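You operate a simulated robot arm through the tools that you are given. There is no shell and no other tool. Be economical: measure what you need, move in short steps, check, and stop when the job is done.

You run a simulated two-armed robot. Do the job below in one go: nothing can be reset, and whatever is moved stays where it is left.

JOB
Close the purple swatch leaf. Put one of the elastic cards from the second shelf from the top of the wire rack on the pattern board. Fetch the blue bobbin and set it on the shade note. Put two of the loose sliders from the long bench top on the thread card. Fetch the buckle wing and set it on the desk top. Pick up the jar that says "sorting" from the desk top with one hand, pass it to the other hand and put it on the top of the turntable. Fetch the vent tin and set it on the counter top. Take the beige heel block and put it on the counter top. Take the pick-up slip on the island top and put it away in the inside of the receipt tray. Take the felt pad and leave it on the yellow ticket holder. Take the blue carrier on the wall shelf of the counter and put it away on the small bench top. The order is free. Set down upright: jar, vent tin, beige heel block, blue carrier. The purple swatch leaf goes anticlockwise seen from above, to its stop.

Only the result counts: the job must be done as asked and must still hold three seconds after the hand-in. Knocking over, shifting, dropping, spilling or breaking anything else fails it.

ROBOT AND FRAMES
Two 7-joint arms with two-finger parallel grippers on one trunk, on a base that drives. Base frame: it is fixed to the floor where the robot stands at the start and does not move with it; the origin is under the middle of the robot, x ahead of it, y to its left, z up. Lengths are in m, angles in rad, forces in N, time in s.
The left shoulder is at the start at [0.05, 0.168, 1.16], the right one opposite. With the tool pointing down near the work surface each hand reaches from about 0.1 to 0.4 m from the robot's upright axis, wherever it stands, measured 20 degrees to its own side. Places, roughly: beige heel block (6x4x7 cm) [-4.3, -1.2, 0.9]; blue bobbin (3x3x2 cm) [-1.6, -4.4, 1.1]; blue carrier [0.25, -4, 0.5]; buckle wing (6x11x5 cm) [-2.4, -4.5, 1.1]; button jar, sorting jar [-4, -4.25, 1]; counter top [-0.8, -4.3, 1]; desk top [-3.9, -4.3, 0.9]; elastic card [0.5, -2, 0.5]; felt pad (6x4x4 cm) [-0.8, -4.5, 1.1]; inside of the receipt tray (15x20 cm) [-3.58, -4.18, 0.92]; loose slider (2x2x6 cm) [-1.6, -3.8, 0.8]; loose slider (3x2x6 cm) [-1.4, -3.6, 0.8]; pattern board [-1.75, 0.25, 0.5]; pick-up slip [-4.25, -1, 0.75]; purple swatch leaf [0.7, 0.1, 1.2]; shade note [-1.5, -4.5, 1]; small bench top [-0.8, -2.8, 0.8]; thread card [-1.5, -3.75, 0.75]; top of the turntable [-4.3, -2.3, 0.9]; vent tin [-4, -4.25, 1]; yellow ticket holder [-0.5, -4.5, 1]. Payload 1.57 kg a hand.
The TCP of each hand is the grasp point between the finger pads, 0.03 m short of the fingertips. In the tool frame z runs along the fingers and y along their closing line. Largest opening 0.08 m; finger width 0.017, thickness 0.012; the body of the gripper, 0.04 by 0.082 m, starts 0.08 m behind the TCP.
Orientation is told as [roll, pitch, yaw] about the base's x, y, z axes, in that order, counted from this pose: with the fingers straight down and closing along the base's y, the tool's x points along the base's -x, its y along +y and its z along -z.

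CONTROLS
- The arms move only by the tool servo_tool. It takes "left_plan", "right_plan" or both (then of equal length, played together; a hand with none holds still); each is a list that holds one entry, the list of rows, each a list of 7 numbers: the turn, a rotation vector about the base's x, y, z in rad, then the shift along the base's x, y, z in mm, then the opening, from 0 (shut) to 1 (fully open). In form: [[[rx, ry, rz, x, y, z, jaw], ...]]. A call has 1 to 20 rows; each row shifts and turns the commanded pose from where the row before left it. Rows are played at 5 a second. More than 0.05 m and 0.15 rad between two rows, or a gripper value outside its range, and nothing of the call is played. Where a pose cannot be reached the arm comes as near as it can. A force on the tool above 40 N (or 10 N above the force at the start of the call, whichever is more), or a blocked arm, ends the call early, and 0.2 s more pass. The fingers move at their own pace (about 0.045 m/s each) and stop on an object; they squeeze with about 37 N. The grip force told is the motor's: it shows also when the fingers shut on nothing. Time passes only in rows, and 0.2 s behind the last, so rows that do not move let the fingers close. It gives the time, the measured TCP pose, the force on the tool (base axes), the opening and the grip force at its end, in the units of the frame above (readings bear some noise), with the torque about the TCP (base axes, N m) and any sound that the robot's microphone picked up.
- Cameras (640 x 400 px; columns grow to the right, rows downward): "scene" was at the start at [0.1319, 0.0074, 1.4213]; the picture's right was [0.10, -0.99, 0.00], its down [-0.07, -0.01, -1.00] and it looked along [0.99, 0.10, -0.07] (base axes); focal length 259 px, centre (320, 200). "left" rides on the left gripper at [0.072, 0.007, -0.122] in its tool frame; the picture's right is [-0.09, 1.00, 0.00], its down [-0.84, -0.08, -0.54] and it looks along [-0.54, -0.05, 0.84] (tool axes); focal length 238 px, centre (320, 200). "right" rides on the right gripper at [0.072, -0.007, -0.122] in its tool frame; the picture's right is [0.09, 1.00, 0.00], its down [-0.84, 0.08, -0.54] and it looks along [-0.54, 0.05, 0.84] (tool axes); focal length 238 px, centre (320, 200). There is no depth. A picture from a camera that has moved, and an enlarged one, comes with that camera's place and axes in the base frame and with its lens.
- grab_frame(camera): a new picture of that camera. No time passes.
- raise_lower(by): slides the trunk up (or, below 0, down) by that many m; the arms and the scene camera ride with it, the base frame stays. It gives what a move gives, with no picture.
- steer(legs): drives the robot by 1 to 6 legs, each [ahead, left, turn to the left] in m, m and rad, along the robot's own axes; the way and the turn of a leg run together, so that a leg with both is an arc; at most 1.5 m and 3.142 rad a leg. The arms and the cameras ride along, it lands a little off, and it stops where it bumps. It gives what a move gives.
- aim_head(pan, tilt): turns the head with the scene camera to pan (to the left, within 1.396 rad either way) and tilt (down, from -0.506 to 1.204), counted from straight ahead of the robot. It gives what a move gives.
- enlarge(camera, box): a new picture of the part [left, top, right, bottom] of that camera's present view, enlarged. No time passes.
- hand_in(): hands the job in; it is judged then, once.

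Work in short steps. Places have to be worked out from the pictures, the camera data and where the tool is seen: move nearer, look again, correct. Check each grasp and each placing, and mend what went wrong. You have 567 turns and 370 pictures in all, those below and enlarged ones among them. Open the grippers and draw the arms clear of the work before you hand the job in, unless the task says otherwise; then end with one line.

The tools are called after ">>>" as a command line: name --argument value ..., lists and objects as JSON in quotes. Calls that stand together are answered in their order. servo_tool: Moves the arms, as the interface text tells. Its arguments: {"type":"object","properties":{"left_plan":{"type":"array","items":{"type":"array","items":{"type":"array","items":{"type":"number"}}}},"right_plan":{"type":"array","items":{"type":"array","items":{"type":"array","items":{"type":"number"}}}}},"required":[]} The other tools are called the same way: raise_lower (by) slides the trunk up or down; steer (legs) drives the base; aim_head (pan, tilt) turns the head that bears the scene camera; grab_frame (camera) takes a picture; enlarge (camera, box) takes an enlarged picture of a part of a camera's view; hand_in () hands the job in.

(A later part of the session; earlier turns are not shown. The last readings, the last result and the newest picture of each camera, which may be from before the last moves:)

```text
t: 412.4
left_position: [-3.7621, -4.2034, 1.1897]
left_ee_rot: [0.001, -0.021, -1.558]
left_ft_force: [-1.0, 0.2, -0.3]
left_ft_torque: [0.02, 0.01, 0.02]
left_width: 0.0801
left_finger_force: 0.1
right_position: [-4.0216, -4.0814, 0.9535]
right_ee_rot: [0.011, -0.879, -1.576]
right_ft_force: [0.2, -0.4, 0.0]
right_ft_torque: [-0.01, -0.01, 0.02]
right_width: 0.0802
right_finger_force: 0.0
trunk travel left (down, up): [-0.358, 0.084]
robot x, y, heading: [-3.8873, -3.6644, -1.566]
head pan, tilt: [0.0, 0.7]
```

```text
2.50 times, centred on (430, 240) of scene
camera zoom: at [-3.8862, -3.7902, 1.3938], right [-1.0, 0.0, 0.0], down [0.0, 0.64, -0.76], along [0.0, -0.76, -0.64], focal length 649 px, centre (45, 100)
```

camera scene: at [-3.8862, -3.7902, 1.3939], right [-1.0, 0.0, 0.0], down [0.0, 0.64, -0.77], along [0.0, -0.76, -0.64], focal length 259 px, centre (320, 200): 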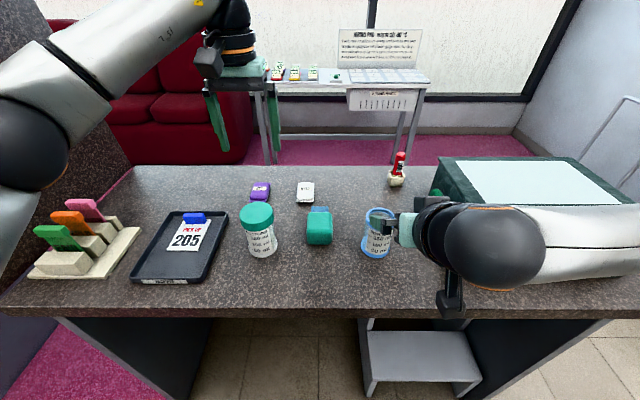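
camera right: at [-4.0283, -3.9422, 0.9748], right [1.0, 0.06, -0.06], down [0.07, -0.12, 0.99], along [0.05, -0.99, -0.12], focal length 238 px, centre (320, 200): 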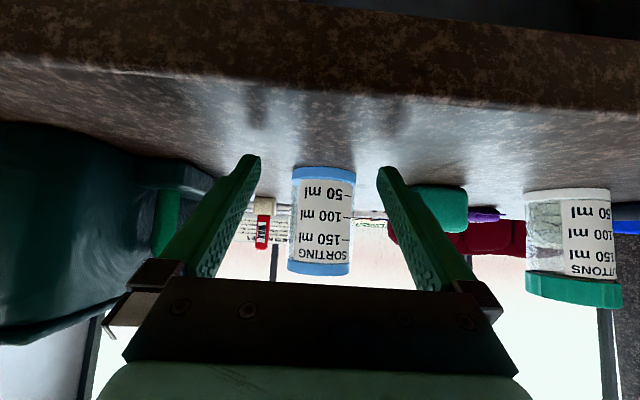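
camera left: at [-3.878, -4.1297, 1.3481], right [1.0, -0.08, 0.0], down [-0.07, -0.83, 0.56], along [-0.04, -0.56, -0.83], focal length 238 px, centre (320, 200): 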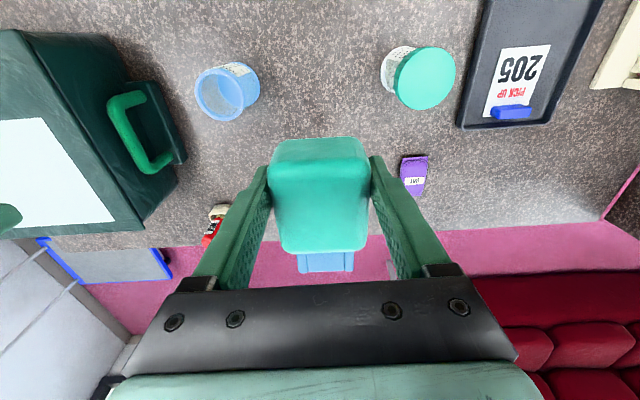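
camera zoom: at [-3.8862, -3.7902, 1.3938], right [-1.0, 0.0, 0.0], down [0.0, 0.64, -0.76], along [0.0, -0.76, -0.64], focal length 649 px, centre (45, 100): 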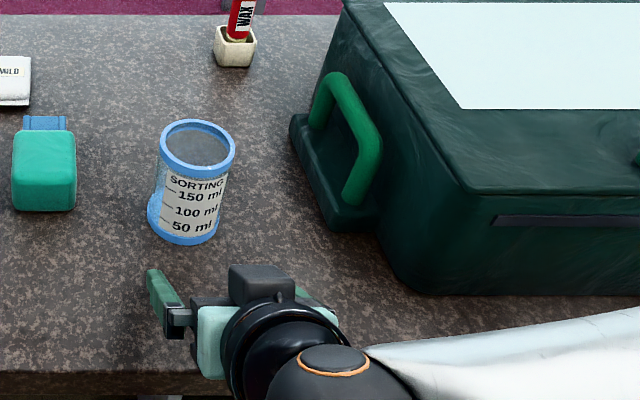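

The jar is centred between the fingers. I slide forward around it and close.

>>> servo_tool --right_plan '[[[0, 0, 0, 3, -30, 0, 1], [0, 0, 0, 2, -30, 0, 1], [0, 0, 0, 0, -30, 0, 1], [0, 0, 0, 0, -16, 0, 1], [0, 0, 0, 0, 0, 0, 1]]]'

>>> grab_frame --camera "right"

>>> enlarge --camera "scene" --box '[330, 160, 530, 320]'

```text
t: 413.6
left_position: [-3.7626, -4.204, 1.1885]
left_ee_rot: [0.001, -0.022, -1.557]
left_ft_force: [0.4, 0.4, 0.9]
left_ft_torque: [-0.02, -0.05, 0.03]
left_width: 0.0799
left_finger_force: 0.0
right_position: [-4.0133, -4.1884, 0.9505]
right_ee_rot: [0.011, -0.88, -1.576]
right_ft_force: [0.4, 0.3, -0.4]
right_ft_torque: [0.0, 0.0, 0.01]
right_width: 0.08
right_finger_force: 0.1
trunk travel left (down, up): [-0.358, 0.084]
robot x, y, heading: [-3.8887, -3.6656, -1.564]
head pan, tilt: [0.0, 0.7]
```

```text
193 pictures are left
camera right: at [-4.0209, -4.0489, 0.9725], right [1.0, 0.06, -0.06], down [0.07, -0.12, 0.99], along [0.05, -0.99, -0.12], focal length 238 px, centre (320, 200)
```

right: 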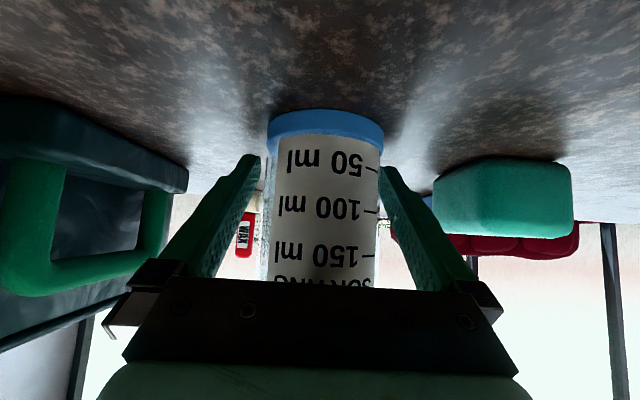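

```text
2.50 times, centred on (430, 240) of scene
camera zoom: at [-3.8862, -3.7902, 1.3938], right [-1.0, 0.0, 0.0], down [0.0, 0.64, -0.76], along [0.0, -0.76, -0.64], focal length 649 px, centre (45, 100)
```

zoom: 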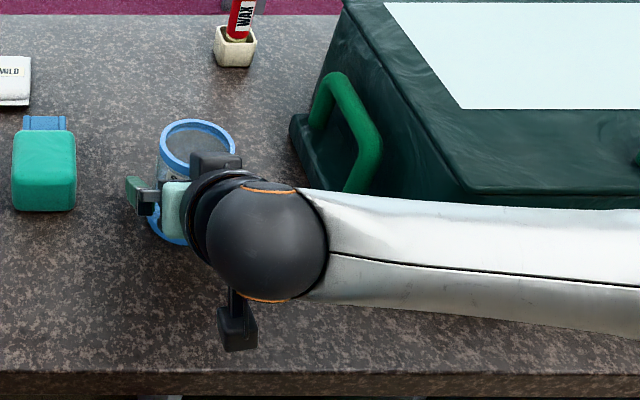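

>>> servo_tool --right_plan '[[[0, 0, 0, 0, 0, 0, 0], [0, 0, 0, 0, 0, 0, 0], [0, 0, 0, 0, 0, 0, 0], [0, 0, 0, 0, 0, 0, 0]]]'

>>> grab_frame --camera "right"

```text
t: 414.6
left_position: [-3.7624, -4.2038, 1.1904]
left_ee_rot: [0.0, -0.02, -1.557]
left_ft_force: [0.6, 0.9, -0.4]
left_ft_torque: [0.0, 0.01, -0.01]
left_width: 0.0801
left_finger_force: 0.0
right_position: [-4.014, -4.1882, 0.95]
right_ee_rot: [0.01, -0.878, -1.575]
right_ft_force: [0.2, -0.4, 1.3]
right_ft_torque: [0.0, 0.04, -0.02]
right_width: 0.063
right_finger_force: 36.3
trunk travel left (down, up): [-0.358, 0.084]
robot x, y, heading: [-3.8901, -3.6625, -1.561]
head pan, tilt: [0.0, 0.7]
```

```text
191 pictures are left
camera right: at [-4.021, -4.0487, 0.9725], right [1.0, 0.06, -0.06], down [0.07, -0.12, 0.99], along [0.05, -0.99, -0.12], focal length 238 px, centre (320, 200)
```

right: 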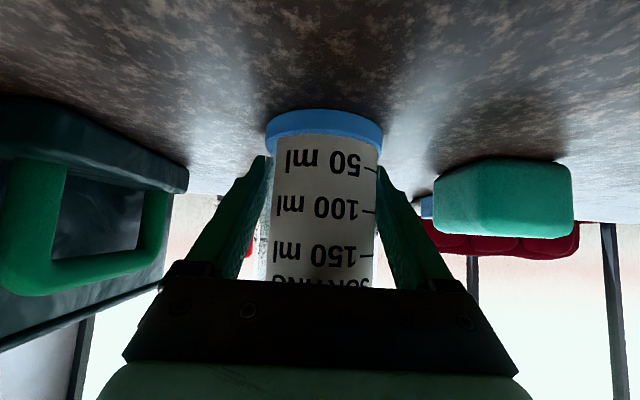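

The jar is gripped (0.063 m). I lift it, move it to the robot's middle, and raise the left hand out of the way first.

>>> servo_tool --left_plan '[[[0, 0, 0, 0, 0, 30, 1], [0, 0, 0, 0, 0, 30, 1], [0, 0, 0, 0, 0, 30, 1], [0, 0, 0, 0, 0, 20, 1], [0, 0, 0, 0, 0, 0, 1], [0, 0, 0, 0, 0, 0, 1], [0, 0, 0, 0, 0, 0, 1], [0, 0, 0, 0, 0, 0, 1]]]' --right_plan '[[[0, 0, 0, 0, 0, 15, 0], [0, 0, 0, 0, 0, 35, 0], [0, 0, 0, 0, 0, 40, 0], [0, 0, 0, 0, 0, 40, 0], [0, 0, 0, 20, 0, 30, 0], [0, 0, 0, 30, 5, 0, 0], [0, 0, 0, 30, 5, 0, 0], [0, 0, 0, 25, 0, 0, 0]]]'

>>> grab_frame --camera "scene"

>>> grab_frame --camera "left"

```text
t: 416.4
left_position: [-3.7615, -4.2044, 1.2708]
left_ee_rot: [0.001, -0.022, -1.555]
left_ft_force: [0.2, -0.1, -0.8]
left_ft_torque: [0.02, -0.01, 0.01]
left_width: 0.08
left_finger_force: 0.1
left hand out of reach, approached as far as the arm can: row 3, 4
right_position: [-3.9089, -4.1817, 1.1102]
right_ee_rot: [0.009, -0.879, -1.577]
right_ft_force: [-0.7, -0.2, -1.6]
right_ft_torque: [0.0, 0.02, -0.02]
right_width: 0.0629
right_finger_force: 37.0
trunk travel left (down, up): [-0.358, 0.084]
robot x, y, heading: [-3.8896, -3.6646, -1.57]
head pan, tilt: [0.0, 0.7]
```

```text
190 pictures are left
camera scene: at [-3.8858, -3.7904, 1.3938], right [-1.0, 0.0, 0.0], down [0.0, 0.64, -0.76], along [0.0, -0.76, -0.64], focal length 259 px, centre (320, 200)
```

scene: 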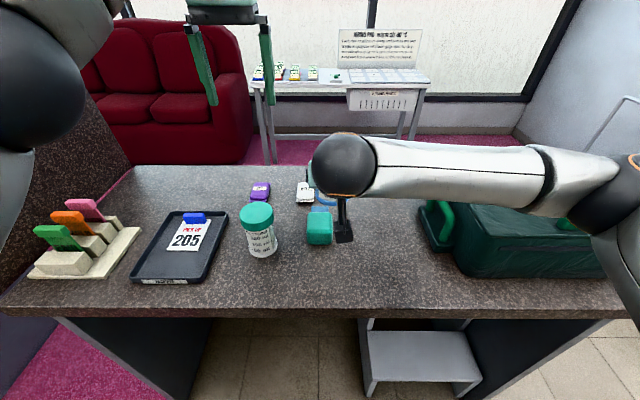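

```text
189 pictures are left
camera left: at [-3.7553, -4.1301, 1.3913], right [1.0, -0.08, 0.0], down [-0.07, -0.83, 0.56], along [-0.04, -0.56, -0.83], focal length 238 px, centre (320, 200)
```

left: 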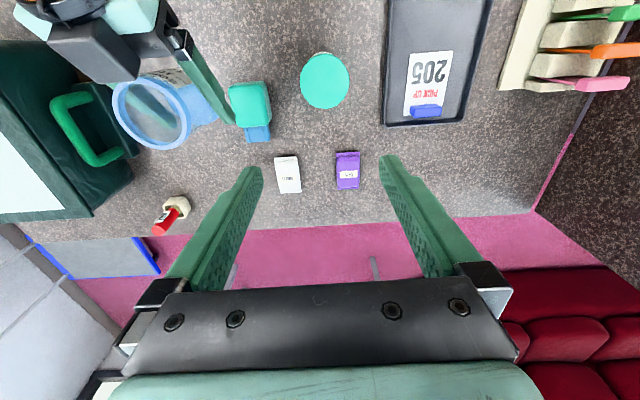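

The jar's rim is at about (−3.912, −4.175), z≈1.165. I shift the jar 4 cm to the left and bring the left hand above it.

>>> servo_tool --left_plan '[[[0, 0, 0, 0, 0, 0, 1], [0, 0, 0, 0, 0, 0, 1], [0, 0, 0, -25, 5, 0, 1], [0, 0, 0, -25, 5, 0, 1], [0, 0, 0, -30, 5, 0, 1], [0, 0, 0, -28, 5, 0, 1], [0, 0, 0, 0, 0, 0, 1]]]' --right_plan '[[[0, 0, 0, 20, 0, 0, 0], [0, 0, 0, 20, 0, 0, 0], [0, 0, 0, 0, 0, 0, 0], [0, 0, 0, 0, 0, 0, 0], [0, 0, 0, 0, 0, 0, 0], [0, 0, 0, 0, 0, 0, 0], [0, 0, 0, 0, 0, 0, 0]]]'

>>> grab_frame --camera "left"

>>> grab_frame --camera "scene"

```text
t: 418.0
left_position: [-3.8694, -4.1759, 1.2639]
left_ee_rot: [-0.001, -0.023, -1.556]
left_ft_force: [-0.2, 0.2, 0.0]
left_ft_torque: [0.02, 0.03, 0.01]
left_width: 0.08
left_finger_force: 0.0
left hand out of reach, approached as far as the arm can: row 5
right_position: [-3.868, -4.1822, 1.1109]
right_ee_rot: [0.01, -0.879, -1.577]
right_ft_force: [0.8, 1.2, -0.6]
right_ft_torque: [0.02, 0.03, -0.02]
right_width: 0.0628
right_finger_force: 37.2
trunk travel left (down, up): [-0.358, 0.084]
robot x, y, heading: [-3.8912, -3.6623, -1.566]
head pan, tilt: [0.0, 0.7]
```

```text
188 pictures are left
camera left: at [-3.8636, -4.1008, 1.3848], right [1.0, -0.08, 0.0], down [-0.06, -0.83, 0.56], along [-0.04, -0.56, -0.83], focal length 238 px, centre (320, 200)
```

left: 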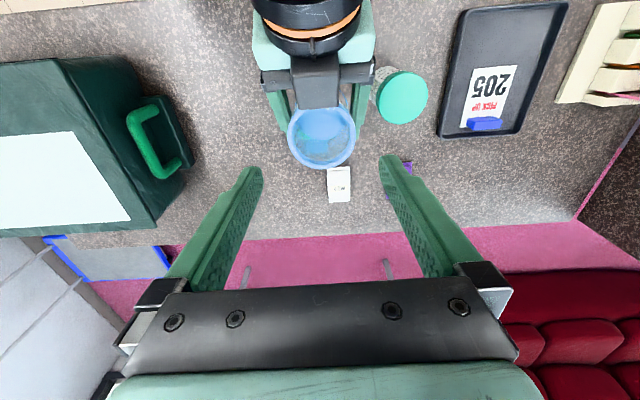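

```text
187 pictures are left
camera scene: at [-3.8853, -3.7902, 1.3939], right [-1.0, 0.0, 0.0], down [0.0, 0.64, -0.77], along [0.0, -0.77, -0.64], focal length 259 px, centre (320, 200)
```

scene: 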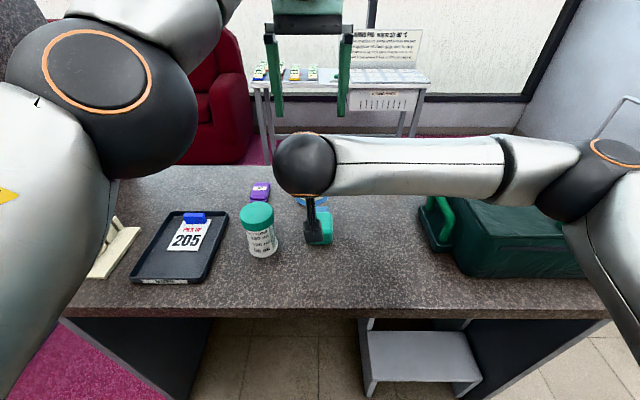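

Well aligned above the jar. I descend so the left tips stop just above the right fingers (left TCP z≈1.166).

>>> servo_tool --left_plan '[[[0, 0, 0, 1, -4, -25, 1], [0, 0, 0, 1, -4, -25, 1], [0, 0, 0, 0, 0, -20, 1], [0, 0, 0, 0, 0, 0, 1]]]'

>>> grab_frame --camera "left"

>>> grab_frame --camera "right"

>>> grab_frame --camera "scene"

```text
t: 419.0
left_position: [-3.869, -4.1857, 1.1958]
left_ee_rot: [0.0, -0.023, -1.558]
left_ft_force: [0.1, 0.3, -0.2]
left_ft_torque: [0.02, -0.02, -0.01]
left_width: 0.08
left_finger_force: 0.1
right_position: [-3.868, -4.1823, 1.1104]
right_ee_rot: [0.01, -0.879, -1.576]
right_ft_force: [0.1, 0.4, -0.2]
right_ft_torque: [-0.02, 0.01, -0.02]
right_width: 0.0629
right_finger_force: 36.7
trunk travel left (down, up): [-0.358, 0.084]
robot x, y, heading: [-3.8903, -3.6608, -1.566]
head pan, tilt: [0.0, 0.7]
```

```text
186 pictures are left
camera left: at [-3.8626, -4.111, 1.317], right [1.0, -0.08, 0.0], down [-0.07, -0.83, 0.56], along [-0.04, -0.56, -0.83], focal length 238 px, centre (320, 200)
```

left: 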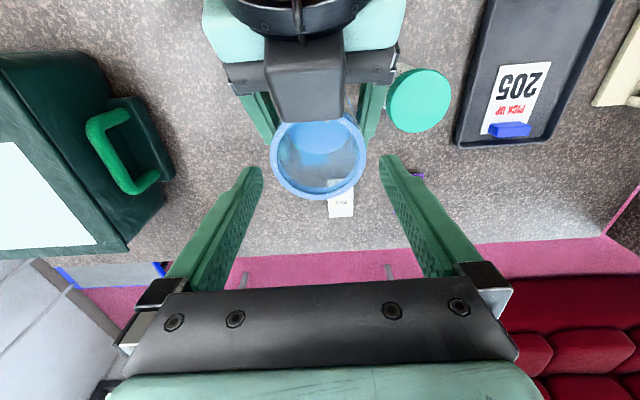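

```text
185 pictures are left
camera right: at [-3.876, -4.0426, 1.1327], right [1.0, 0.06, -0.06], down [0.07, -0.12, 0.99], along [0.05, -0.99, -0.12], focal length 238 px, centre (320, 200)
```

right: 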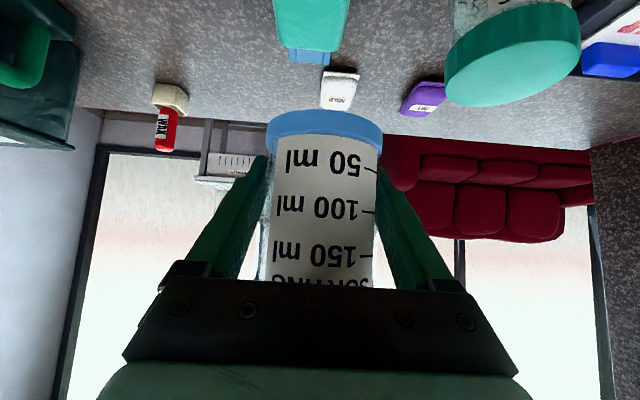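

```text
184 pictures are left
camera scene: at [-3.8864, -3.7902, 1.3939], right [-1.0, 0.0, 0.0], down [0.0, 0.64, -0.77], along [0.0, -0.77, -0.64], focal length 259 px, centre (320, 200)
```

scene: 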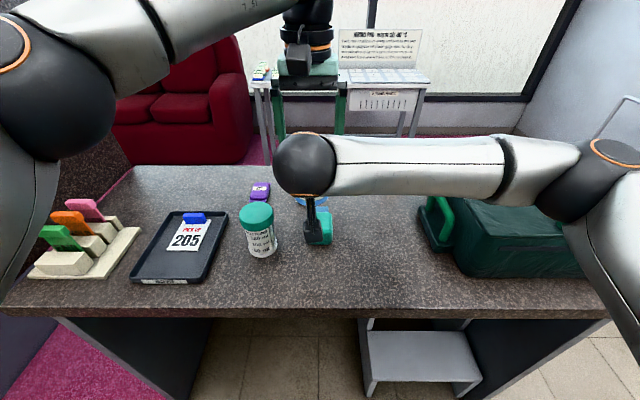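

>>> servo_tool --left_plan '[[[0, 0, 0, 1, 0, -12, 1], [0, 0, 0, 1, 0, -12, 1], [0, 0, 0, 0, 0, -6, 1], [0, 0, 0, 0, 0, 0, 1]]]'

>>> grab_frame --camera "left"

```text
t: 420.0
left_position: [-3.8655, -4.1858, 1.1654]
left_ee_rot: [0.0, -0.02, -1.555]
left_ft_force: [0.0, -1.1, -0.3]
left_ft_torque: [0.02, 0.01, 0.02]
left_width: 0.08
left_finger_force: 0.0
right_position: [-3.8695, -4.1821, 1.1106]
right_ee_rot: [0.008, -0.88, -1.577]
right_ft_force: [-0.5, -0.1, -1.1]
right_ft_torque: [-0.02, 0.0, -0.02]
right_width: 0.0627
right_finger_force: 36.5
trunk travel left (down, up): [-0.358, 0.084]
robot x, y, heading: [-3.8849, -3.6643, -1.567]
head pan, tilt: [0.0, 0.7]
```

```text
183 pictures are left
camera left: at [-3.8593, -4.112, 1.2859], right [1.0, -0.08, 0.0], down [-0.07, -0.83, 0.56], along [-0.04, -0.56, -0.83], focal length 238 px, centre (320, 200)
```

left: 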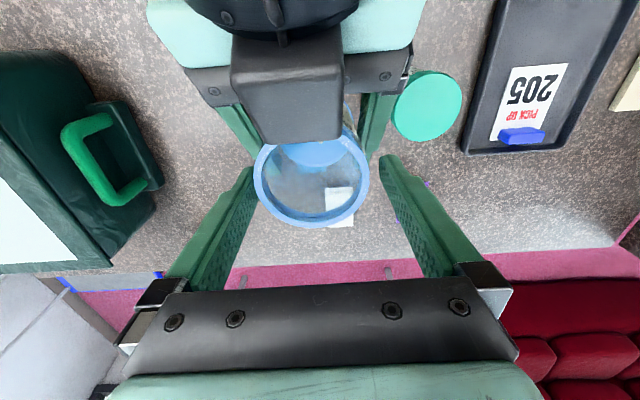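

The left fingers straddle the rim. I nudge 3 mm and close the left gripper.

>>> servo_tool --left_plan '[[[0, 0, 0, -3, 0, 0, 1], [0, 0, 0, 0, 0, 0, 0], [0, 0, 0, 0, 0, 0, 0], [0, 0, 0, 0, 0, 0, 0], [0, 0, 0, 0, 0, 0, 0]]]'

>>> grab_frame --camera "left"

```text
t: 421.2
left_position: [-3.8692, -4.1844, 1.1652]
left_ee_rot: [0.002, -0.02, -1.557]
left_ft_force: [1.7, 0.8, 0.7]
left_ft_torque: [0.0, -0.07, -0.06]
left_width: 0.0627
left_finger_force: 37.3
right_position: [-3.8681, -4.183, 1.1111]
right_ee_rot: [0.009, -0.88, -1.575]
right_ft_force: [-0.3, -0.4, -0.9]
right_ft_torque: [0.0, 0.03, 0.04]
right_width: 0.0625
right_finger_force: 37.2
trunk travel left (down, up): [-0.358, 0.084]
robot x, y, heading: [-3.8874, -3.6606, -1.571]
head pan, tilt: [0.0, 0.7]
```

```text
182 pictures are left
camera left: at [-3.8628, -4.1109, 1.2855], right [1.0, -0.08, 0.0], down [-0.07, -0.83, 0.56], along [-0.04, -0.56, -0.83], focal length 238 px, centre (320, 200)
```

left: 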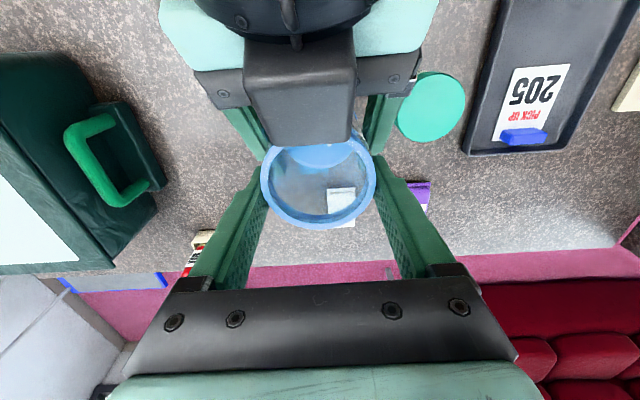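

Both hands hold the jar. I open the right gripper and draw it back and slightly down.

>>> servo_tool --right_plan '[[[0, 0, 0, 0, 0, 0, 1], [0, 0, 0, 0, 0, 0, 1], [0, 0, 0, 0, 0, 0, 1], [0, 0, 0, 0, 20, -5, 1], [0, 0, 0, 0, 25, -10, 1], [0, 0, 0, -5, 30, -15, 1], [0, 0, 0, -20, 30, -10, 1]]]'

>>> grab_frame --camera "left"

>>> grab_frame --camera "scene"

```text
t: 422.8
left_position: [-3.8689, -4.1843, 1.1654]
left_ee_rot: [0.002, -0.021, -1.556]
left_ft_force: [-0.6, -0.3, 0.3]
left_ft_torque: [-0.02, -0.01, 0.0]
left_width: 0.0628
left_finger_force: 36.8
right_position: [-3.8952, -4.0741, 1.0695]
right_ee_rot: [0.01, -0.88, -1.579]
right_ft_force: [-0.2, -0.4, 0.6]
right_ft_torque: [-0.02, -0.04, -0.06]
right_width: 0.0801
right_finger_force: 0.1
trunk travel left (down, up): [-0.358, 0.084]
robot x, y, heading: [-3.8859, -3.6632, -1.57]
head pan, tilt: [0.0, 0.7]
```

```text
181 pictures are left
camera left: at [-3.8631, -4.1106, 1.2857], right [1.0, -0.08, 0.0], down [-0.07, -0.83, 0.56], along [-0.04, -0.56, -0.83], focal length 238 px, centre (320, 200)
```

left: 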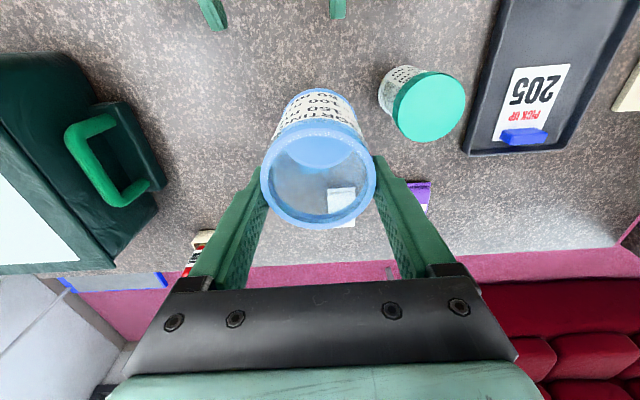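

```text
180 pictures are left
camera scene: at [-3.8866, -3.79, 1.3939], right [-1.0, 0.0, 0.0], down [0.0, 0.64, -0.77], along [0.0, -0.77, -0.64], focal length 259 px, centre (320, 200)
```

scene: 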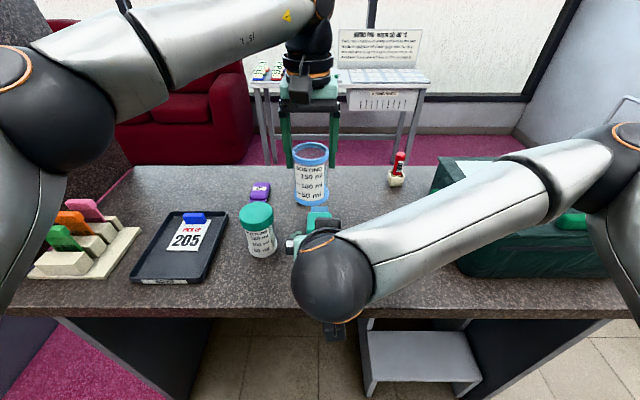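

The left hand holds the jar alone. I move the right hand away to a travel pose and back off from the desk.

>>> servo_tool --right_plan '[[[0, 0, 0, -40, 0, 10, 1], [0, 0, 0, -40, 0, 20, 1], [0, 0, 0, -40, 0, 25, 1], [0.145, 0, 0, -10, 0, 30, 1], [0.145, 0, 0, 0, 0, 30, 1], [0.145, 0, 0, 0, 0, 30, 1], [0.145, 0, 0, 0, 0, 30, 1], [0.145, 0, 0, 0, 0, 15, 1], [0.145, 0, 0, 0, 0, 0, 1]]]'

>>> steer --legs '[[-0.25, 0, 0]]'

>>> grab_frame --camera "scene"

```text
t: 424.8
left_position: [-3.8693, -4.1865, 1.1651]
left_ee_rot: [0.0, -0.021, -1.554]
left_ft_force: [-0.5, -0.1, -1.0]
left_ft_torque: [-0.02, -0.02, -0.01]
left_width: 0.0625
left_finger_force: 36.8
right_position: [-4.0275, -4.0744, 1.2628]
right_ee_rot: [0.007, -0.005, -1.575]
right_ft_force: [0.4, 0.1, 0.0]
right_ft_torque: [-0.01, -0.02, 0.0]
right_width: 0.0801
right_finger_force: 0.0
trunk travel left (down, up): [-0.358, 0.084]
robot x, y, heading: [-3.8887, -3.6679, -1.572]
head pan, tilt: [0.0, 0.7]
```

```text
t: 426.6
left_position: [-3.869, -3.9302, 1.1656]
left_ee_rot: [0.001, -0.022, -1.555]
left_ft_force: [1.1, 0.0, 0.0]
left_ft_torque: [0.02, 0.01, 0.0]
left_width: 0.0626
left_finger_force: 37.0
right_position: [-4.0274, -3.819, 1.2639]
right_ee_rot: [0.008, -0.01, -1.574]
right_ft_force: [0.1, -0.3, 0.0]
right_ft_torque: [-0.02, -0.02, 0.01]
right_width: 0.0799
right_finger_force: 0.1
trunk travel left (down, up): [-0.358, 0.084]
robot x, y, heading: [-3.8873, -3.4043, -1.564]
head pan, tilt: [0.0, 0.7]
```

```text
179 pictures are left
camera scene: at [-3.8873, -3.5343, 1.3939], right [-1.0, -0.01, 0.0], down [0.0, 0.64, -0.77], along [0.0, -0.77, -0.64], focal length 259 px, centre (320, 200)
```

scene: 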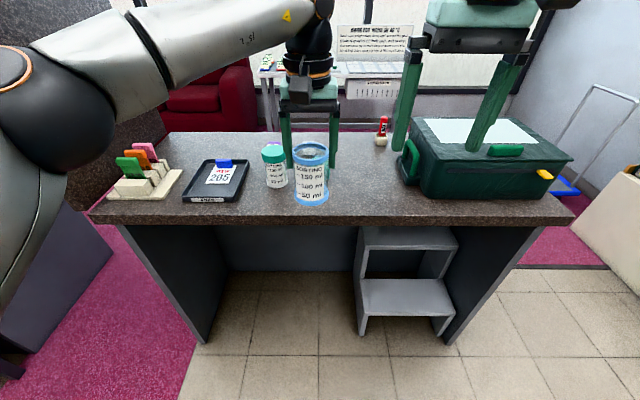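

The jar is clear. I raise the trunk 8 cm, strafe to the aisle west of the white table, turn to face +x and move up to the turntable.

>>> raise_lower --by 0.08

>>> steer --legs '[[0, -1.1, 0], [0, 0, 1.565], [0, 0.95, 0]]'

>>> aim_head --pan 0 --tilt 0.6

>>> grab_frame --camera "scene"

```text
t: 427.8
left_position: [-3.8686, -3.9304, 1.245]
left_ee_rot: [0.0, -0.022, -1.555]
left_ft_force: [-0.5, -0.6, -0.6]
left_ft_torque: [0.01, -0.03, -0.01]
left_width: 0.0621
left_finger_force: 36.8
right_position: [-4.0271, -3.8193, 1.3434]
right_ee_rot: [0.006, -0.008, -1.572]
right_ft_force: [-0.5, -0.9, 0.1]
right_ft_torque: [0.01, 0.01, -0.01]
right_width: 0.0797
right_finger_force: 0.0
trunk travel left (down, up): [-0.438, 0.004]
robot x, y, heading: [-3.8893, -3.4079, -1.567]
head pan, tilt: [0.0, 0.7]
```

```text
t: 441.6
left_position: [-4.4146, -2.4543, 1.245]
left_ee_rot: [0.0, -0.022, -0.009]
left_ft_force: [0.3, 0.6, -0.5]
left_ft_torque: [0.02, 0.02, 0.0]
left_width: 0.0625
left_finger_force: 37.4
right_position: [-4.5289, -2.6082, 1.343]
right_ee_rot: [0.006, -0.008, -0.027]
right_ft_force: [-0.3, -0.3, -0.8]
right_ft_torque: [0.02, -0.01, 0.01]
right_width: 0.08
right_finger_force: 0.1
trunk travel left (down, up): [-0.438, 0.004]
robot x, y, heading: [-4.9388, -2.4625, -0.02]
head pan, tilt: [0.0, 0.7]
```

```text
t: 442.3
left_position: [-4.4133, -2.4536, 1.2443]
left_ee_rot: [-0.002, -0.021, -0.011]
left_ft_force: [-0.6, 0.7, 0.0]
left_ft_torque: [-0.01, 0.03, 0.04]
left_width: 0.0626
left_finger_force: 37.2
right_position: [-4.5276, -2.6083, 1.3423]
right_ee_rot: [0.008, -0.01, -0.03]
right_ft_force: [0.0, 1.1, 1.0]
right_ft_torque: [0.04, 0.02, 0.01]
right_width: 0.0801
right_finger_force: 0.1
trunk travel left (down, up): [-0.438, 0.004]
robot x, y, heading: [-4.9357, -2.4574, -0.024]
head pan, tilt: [0.0, 0.6]
```

```text
178 pictures are left
camera scene: at [-4.8069, -2.4641, 1.4824], right [-0.02, -1.0, 0.0], down [-0.57, 0.01, -0.82], along [0.82, -0.02, -0.57], focal length 259 px, centre (320, 200)
```

scene: 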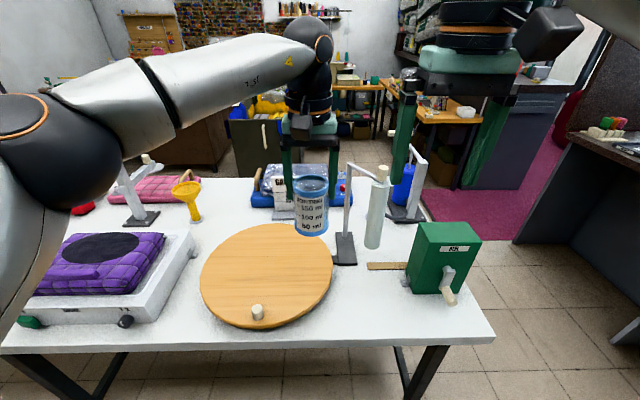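

The turntable's disc is centred at about (−4.32, −2.33). I drive 0.1 m ahead and 0.12 m left so the jar comes above it.

>>> steer --legs '[[0, 0.12, 0.02], [0.09, 0, 0]]'

>>> grab_frame --camera "left"

>>> grab_frame --camera "scene"

```text
t: 444.2
left_position: [-4.3237, -2.3221, 1.245]
left_ee_rot: [0.0, -0.022, 0.011]
left_ft_force: [0.7, -0.1, -1.1]
left_ft_torque: [-0.04, 0.04, 0.0]
left_width: 0.0623
left_finger_force: 36.6
right_position: [-4.4338, -2.4789, 1.3425]
right_ee_rot: [0.007, -0.008, -0.006]
right_ft_force: [0.5, -0.3, -0.2]
right_ft_torque: [-0.02, 0.02, 0.0]
right_width: 0.0798
right_finger_force: 0.0
trunk travel left (down, up): [-0.438, 0.004]
robot x, y, heading: [-4.8466, -2.342, -0.001]
head pan, tilt: [0.0, 0.6]
```

```text
177 pictures are left
camera left: at [-4.3966, -2.3172, 1.3653], right [0.08, 1.0, 0.0], down [0.83, -0.07, 0.56], along [0.56, -0.04, -0.83], focal length 238 px, centre (320, 200)
```

left: 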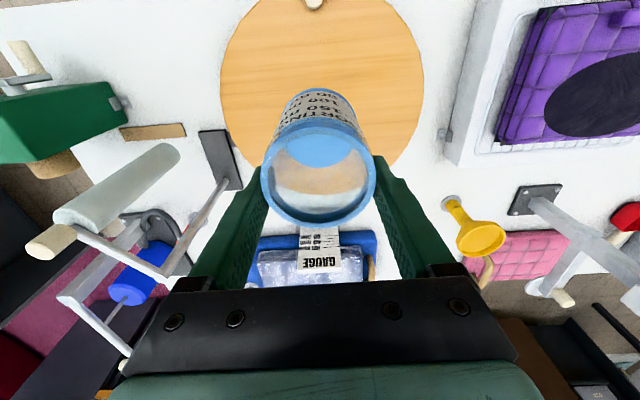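

```text
176 pictures are left
camera scene: at [-4.7157, -2.3418, 1.4824], right [0.0, -1.0, 0.0], down [-0.57, 0.0, -0.82], along [0.82, 0.0, -0.57], focal length 259 px, centre (320, 200)
```

scene: 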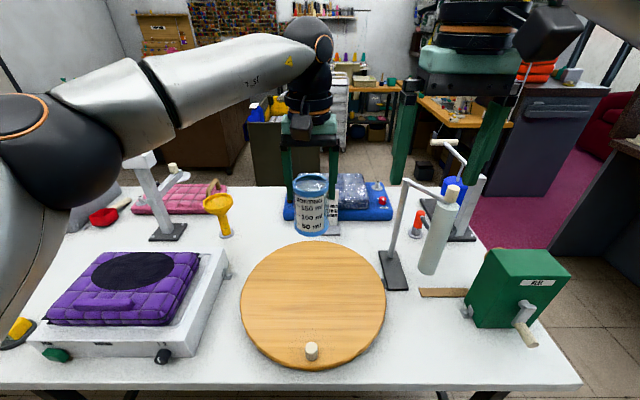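

The jar is over the disc, whose centre is about (−4.30, −2.322). I lower it.

>>> servo_tool --left_plan '[[[0, 0, 0, 5, 0, -40, 0], [0, 0, 0, 5, 0, -40, 0], [0, 0, 0, 5, 0, -40, 0], [0, 0, 0, 5, 0, -40, 0], [0, 0, 0, 0, 0, -30, 0], [0, 0, 0, 0, 0, -15, 0], [0, 0, 0, 0, 0, 0, 0]]]'

>>> grab_frame --camera "scene"

```text
t: 445.8
left_position: [-4.3037, -2.3233, 1.0389]
left_ee_rot: [0.0, -0.023, 0.013]
left_ft_force: [0.2, -1.2, -0.9]
left_ft_torque: [0.04, -0.02, -0.02]
left_width: 0.0624
left_finger_force: 36.7
right_position: [-4.435, -2.4797, 1.3431]
right_ee_rot: [0.007, -0.009, -0.006]
right_ft_force: [0.0, -0.4, 0.2]
right_ft_torque: [0.02, -0.01, -0.03]
right_width: 0.0799
right_finger_force: 0.1
trunk travel left (down, up): [-0.438, 0.004]
robot x, y, heading: [-4.8449, -2.3404, -0.001]
head pan, tilt: [0.0, 0.6]
```

```text
175 pictures are left
camera scene: at [-4.7164, -2.3417, 1.4825], right [0.0, -1.0, 0.0], down [-0.56, 0.0, -0.83], along [0.83, 0.0, -0.56], focal length 259 px, centre (320, 200)
```

scene: 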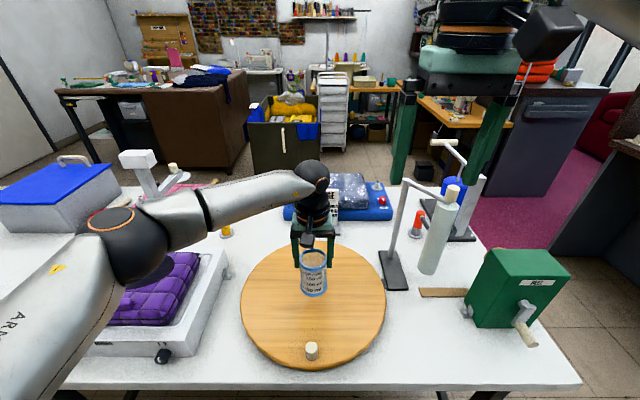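

>>> servo_tool --left_plan '[[[0, 0, 0, 0, 0, -12, 0], [0, 0, 0, 0, 0, -10, 0], [0, 0, 0, 0, 0, -6, 0], [0, 0, 0, 0, 0, -5, 0], [0, 0, 0, 0, 0, -4, 0], [0, 0, 0, 0, 0, -4, 0]]]'

>>> enlarge --camera "scene" --box '[80, 150, 400, 380]'

```text
t: 447.2
left_position: [-4.3042, -2.3226, 1.0001]
left_ee_rot: [0.0, -0.021, 0.013]
left_ft_force: [-0.3, 0.0, 0.2]
left_ft_torque: [0.03, 0.02, 0.06]
left_width: 0.0622
left_finger_force: 36.5
right_position: [-4.4361, -2.4793, 1.3424]
right_ee_rot: [0.006, -0.009, -0.005]
right_ft_force: [0.1, -0.9, -0.7]
right_ft_torque: [0.06, -0.01, 0.01]
right_width: 0.0797
right_finger_force: 0.1
trunk travel left (down, up): [-0.438, 0.004]
robot x, y, heading: [-4.8465, -2.3391, 0.002]
head pan, tilt: [0.0, 0.6]
```

```text
1.74 times, centred on (240, 265) of scene
camera zoom: at [-4.7163, -2.3417, 1.4825], right [0.0, -1.0, 0.0], down [-0.56, 0.0, -0.83], along [0.83, 0.0, -0.56], focal length 451 px, centre (459, 87)
```

zoom: 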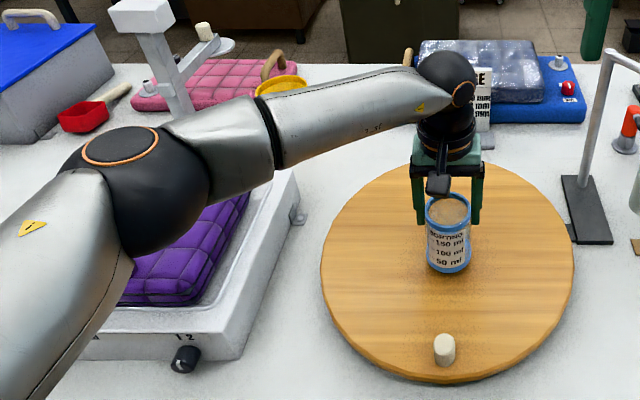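

>>> servo_tool --left_plan '[[[0, 0, 0, 0, 0, -4, 0], [0, 0, 0, 0, 0, -4, 0], [0, 0, 0, 0, 0, -4, 0], [0, 0, 0, 0, 0, -4, 0], [0, 0, 0, 0, 0, -4, 0], [0, 0, 0, 0, 0, -4, 0]]]'

>>> enlarge --camera "scene" --box '[240, 210, 400, 380]'

```text
t: 448.6
left_position: [-4.3022, -2.3221, 0.9801]
left_ee_rot: [-0.002, -0.031, 0.016]
left_ft_force: [2.4, 4.6, 28.0]
left_ft_torque: [0.1, 0.18, -0.04]
left_width: 0.0625
left_finger_force: 36.8
right_position: [-4.4367, -2.4806, 1.3448]
right_ee_rot: [0.006, -0.011, -0.005]
right_ft_force: [0.4, -0.2, 0.2]
right_ft_torque: [0.0, 0.0, 0.01]
right_width: 0.08
right_finger_force: 0.1
trunk travel left (down, up): [-0.438, 0.004]
robot x, y, heading: [-4.8484, -2.3411, -0.0]
head pan, tilt: [0.0, 0.6]
```

```text
2.35 times, centred on (320, 295) of scene
camera zoom: at [-4.7189, -2.3412, 1.4832], right [0.0, -1.0, 0.0], down [-0.56, 0.0, -0.83], along [0.83, 0.0, -0.56], focal length 610 px, centre (320, -24)
```

zoom: 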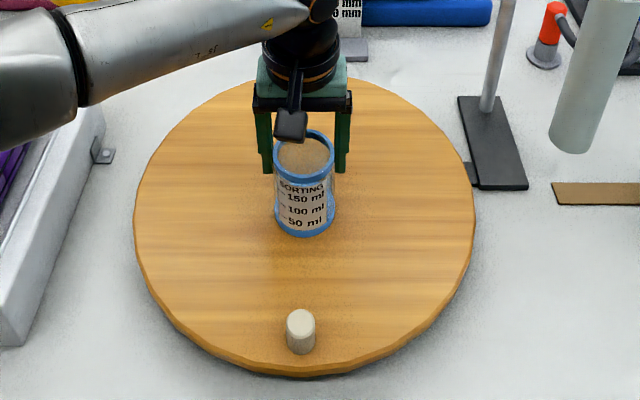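

The jar is down on the turntable (28 N). I ease up, open and lift off.

>>> servo_tool --left_plan '[[[0, 0, 0, 0, 0, 4, 0], [0, 0, 0, 0, 0, 0, 0.9], [0, 0, 0, 0, 0, 0, 1], [0, 0, 0, 0, 0, 0, 1], [0, 0, 0, 0, 0, 15, 1], [0, 0, 0, 0, 0, 40, 1], [0, 0, 0, 0, 0, 45, 1], [0, 0, 0, 0, 0, 45, 1], [0, 0, 0, 0, 0, 45, 1], [0, 0, 0, 0, 0, 45, 1]]]'

>>> grab_frame --camera "scene"

```text
t: 450.8
left_position: [-4.3006, -2.3217, 1.2137]
left_ee_rot: [0.002, -0.022, 0.011]
left_ft_force: [-0.9, -0.5, 0.1]
left_ft_torque: [-0.04, -0.02, -0.02]
left_width: 0.0797
left_finger_force: 0.0
right_position: [-4.4354, -2.4802, 1.343]
right_ee_rot: [0.009, -0.009, -0.006]
right_ft_force: [0.0, -1.0, 0.0]
right_ft_torque: [0.0, -0.05, 0.01]
right_width: 0.08
right_finger_force: 0.1
trunk travel left (down, up): [-0.438, 0.004]
robot x, y, heading: [-4.8467, -2.3391, 0.001]
head pan, tilt: [0.0, 0.6]
```

```text
172 pictures are left
camera scene: at [-4.7171, -2.3422, 1.4825], right [0.0, -1.0, 0.0], down [-0.56, 0.0, -0.83], along [0.83, 0.0, -0.56], focal length 259 px, centre (320, 200)
```

scene: 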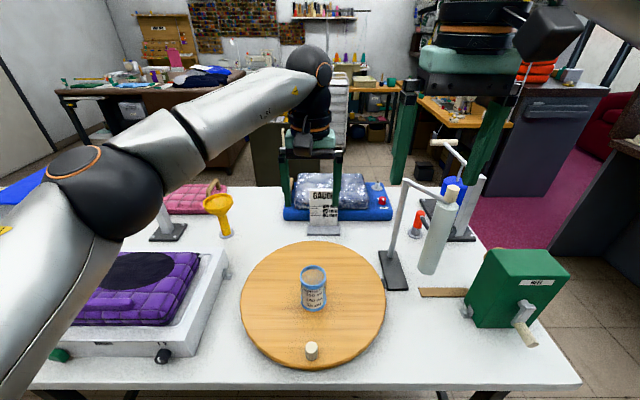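

The sorting jar stands on the turntable. Next the sliders: I return to the passage and drive east towards the long bench.

>>> servo_tool --left_plan '[[[0, 0, 0, 0, 0, 40, 1], [0, 0, 0, 0, 0, 40, 1], [0, 0, 0, -30, 0, 20, 1], [0, 0, 0, -30, 10, 10, 1]]]'

>>> steer --legs '[[-0.1, 0, 0], [0, -1.03, 0], [1.4, 0, 0], [0.7, 0.05, 0]]'

>>> aim_head --pan 0 --tilt 0.55

>>> grab_frame --camera "scene"

```text
t: 451.8
left_position: [-4.3627, -2.3108, 1.3237]
left_ee_rot: [0.0, -0.023, 0.014]
left_ft_force: [-0.4, -1.0, 0.3]
left_ft_torque: [0.04, -0.01, 0.03]
left_width: 0.0799
left_finger_force: 0.0
right_position: [-4.4342, -2.4788, 1.3425]
right_ee_rot: [0.007, -0.009, -0.005]
right_ft_force: [0.2, 0.1, -0.6]
right_ft_torque: [-0.01, 0.02, 0.01]
right_width: 0.0799
right_finger_force: 0.0
trunk travel left (down, up): [-0.438, 0.004]
robot x, y, heading: [-4.8448, -2.3425, 0.001]
head pan, tilt: [0.0, 0.6]
```

```text
t: 467.8
left_position: [-2.3946, -3.2039, 1.3223]
left_ee_rot: [0.0, -0.023, 0.052]
left_ft_force: [0.7, 0.4, -0.7]
left_ft_torque: [0.02, 0.02, 0.01]
left_width: 0.0799
left_finger_force: 0.2
right_position: [-2.4621, -3.375, 1.3428]
right_ee_rot: [0.007, -0.008, 0.033]
right_ft_force: [0.4, 0.6, 0.0]
right_ft_torque: [0.01, 0.01, -0.01]
right_width: 0.08
right_finger_force: 0.1
trunk travel left (down, up): [-0.438, 0.004]
robot x, y, heading: [-2.8778, -3.2498, 0.04]
head pan, tilt: [0.0, 0.6]
```

```text
t: 468.4
left_position: [-2.3964, -3.2028, 1.3222]
left_ee_rot: [0.0, -0.021, 0.05]
left_ft_force: [0.0, -0.3, -0.2]
left_ft_torque: [-0.01, -0.01, 0.0]
left_width: 0.08
left_finger_force: 0.1
right_position: [-2.4637, -3.3742, 1.3428]
right_ee_rot: [0.007, -0.009, 0.032]
right_ft_force: [-0.1, 0.3, 0.2]
right_ft_torque: [-0.01, 0.0, 0.01]
right_width: 0.08
right_finger_force: 0.1
trunk travel left (down, up): [-0.438, 0.004]
robot x, y, heading: [-2.8793, -3.2478, 0.037]
head pan, tilt: [0.0, 0.55]
```

```text
171 pictures are left
camera scene: at [-2.7477, -3.2472, 1.487], right [0.04, -1.0, 0.0], down [-0.52, -0.02, -0.85], along [0.85, 0.04, -0.52], focal length 259 px, centre (320, 200)
```

scene: 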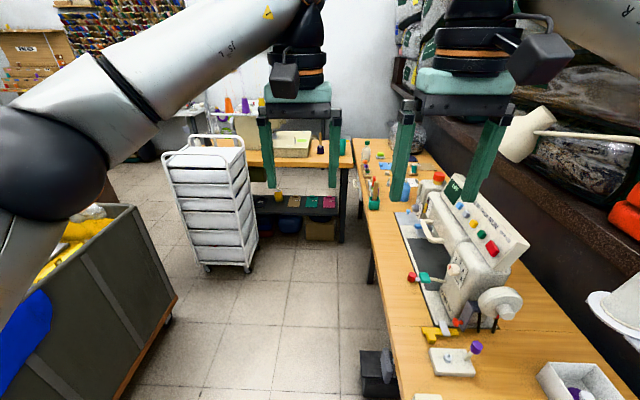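

>>> enlarge --camera "scene" --box '[330, 110, 490, 260]'

```text
2.67 times, centred on (410, 185) of scene
camera zoom: at [-2.7477, -3.2472, 1.487], right [0.04, -1.0, 0.0], down [-0.52, -0.02, -0.85], along [0.85, 0.04, -0.52], focal length 692 px, centre (80, 240)
```

zoom: 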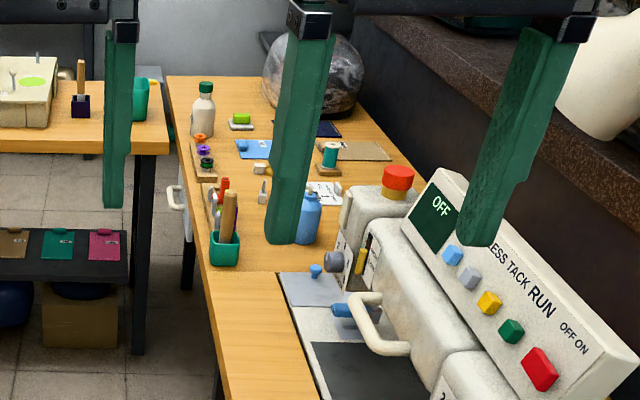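

>>> steer --legs '[[0.65, 0.07, -0.037], [0.65, 0.06, 0], [0, 0, -1.571]]'

>>> aim_head --pan 0 --tilt 0.75

>>> grab_frame --camera "scene"

```text
t: 471.8
left_position: [-1.7989, -3.1366, 1.3225]
left_ee_rot: [0.0, -0.021, 0.014]
left_ft_force: [0.2, 0.0, 0.4]
left_ft_torque: [0.01, -0.01, 0.03]
left_width: 0.08
left_finger_force: 0.0
right_position: [-1.8719, -3.3052, 1.3432]
right_ee_rot: [0.006, -0.008, -0.003]
right_ft_force: [0.3, 0.6, -1.4]
right_ft_torque: [-0.02, -0.07, 0.02]
right_width: 0.0799
right_finger_force: 0.1
trunk travel left (down, up): [-0.438, 0.004]
robot x, y, heading: [-2.2866, -3.1661, 0.005]
head pan, tilt: [0.0, 0.55]
stopped in leg 1: the robot was blocked; the commanded pose is now the measured one
```

```text
t: 472.5
left_position: [-1.7984, -3.1361, 1.3226]
left_ee_rot: [0.0, -0.021, 0.014]
left_ft_force: [-0.5, 0.4, 0.6]
left_ft_torque: [-0.06, -0.06, -0.03]
left_width: 0.0797
left_finger_force: 0.0
right_position: [-1.8704, -3.3047, 1.3432]
right_ee_rot: [0.007, -0.009, -0.006]
right_ft_force: [-0.2, 0.5, 0.4]
right_ft_torque: [-0.02, 0.05, -0.02]
right_width: 0.0801
right_finger_force: 0.0
trunk travel left (down, up): [-0.438, 0.004]
robot x, y, heading: [-2.2794, -3.1656, 0.004]
head pan, tilt: [0.0, 0.75]
```

```text
169 pictures are left
camera scene: at [-2.1578, -3.1676, 1.4696], right [0.0, -1.0, 0.0], down [-0.68, 0.0, -0.73], along [0.73, 0.0, -0.68], focal length 259 px, centre (320, 200)
```

scene: 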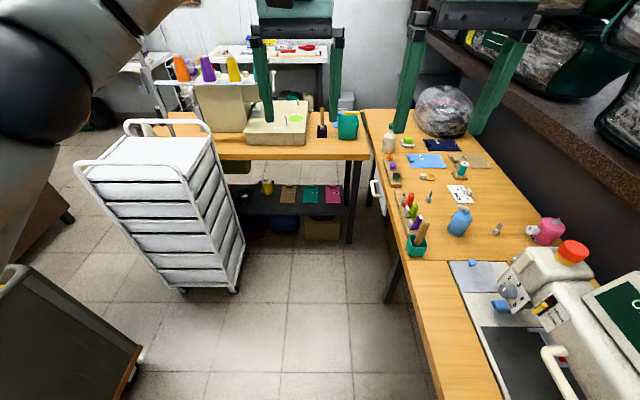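

Something low blocked the base, perhaps the pedal under the bench. I look down to the right.

>>> aim_head --pan -0.6 --tilt 1.15

>>> grab_frame --camera "scene"

```text
t: 473.5
left_position: [-1.7983, -3.1371, 1.3216]
left_ee_rot: [0.0, -0.022, 0.014]
left_ft_force: [1.5, -1.1, -1.0]
left_ft_torque: [0.08, 0.11, 0.0]
left_width: 0.0802
left_finger_force: 0.0
right_position: [-1.8707, -3.305, 1.3436]
right_ee_rot: [0.008, -0.008, -0.005]
right_ft_force: [-1.5, -0.7, 0.0]
right_ft_torque: [0.09, -0.08, -0.01]
right_width: 0.0802
right_finger_force: 0.1
trunk travel left (down, up): [-0.438, 0.004]
robot x, y, heading: [-2.2816, -3.167, 0.004]
head pan, tilt: [-0.6, 1.15]
```

```text
168 pictures are left
camera scene: at [-2.1913, -3.2015, 1.4408], right [-0.56, -0.83, 0.0], down [-0.76, 0.51, -0.41], along [0.34, -0.23, -0.91], focal length 259 px, centre (320, 200)
```

scene: 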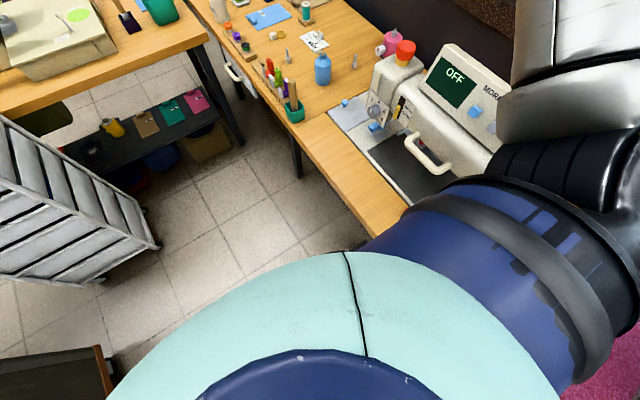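

>>> steer --legs '[[-0.05, 0, 0], [0, 0.13, 0], [0.4, 0, 0]]'

>>> grab_frame --camera "scene"

```text
t: 477.4
left_position: [-1.4418, -3.0062, 1.3217]
left_ee_rot: [-0.001, -0.021, 0.019]
left_ft_force: [0.9, -0.2, -0.7]
left_ft_torque: [0.01, 0.02, -0.04]
left_width: 0.08
left_finger_force: 0.1
right_position: [-1.5124, -3.174, 1.3432]
right_ee_rot: [0.007, -0.009, 0.0]
right_ft_force: [0.6, -0.2, 0.8]
right_ft_torque: [0.02, 0.02, 0.04]
right_width: 0.08
right_finger_force: 0.0
trunk travel left (down, up): [-0.438, 0.004]
robot x, y, heading: [-1.923, -3.038, 0.008]
head pan, tilt: [-0.6, 1.15]
```

```text
167 pictures are left
camera scene: at [-1.8341, -3.0722, 1.4407], right [-0.56, -0.83, 0.0], down [-0.76, 0.51, -0.41], along [0.34, -0.23, -0.91], focal length 259 px, centre (320, 200)
```

scene: 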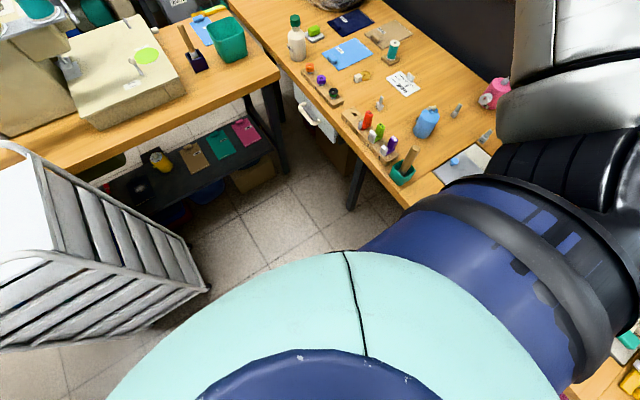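

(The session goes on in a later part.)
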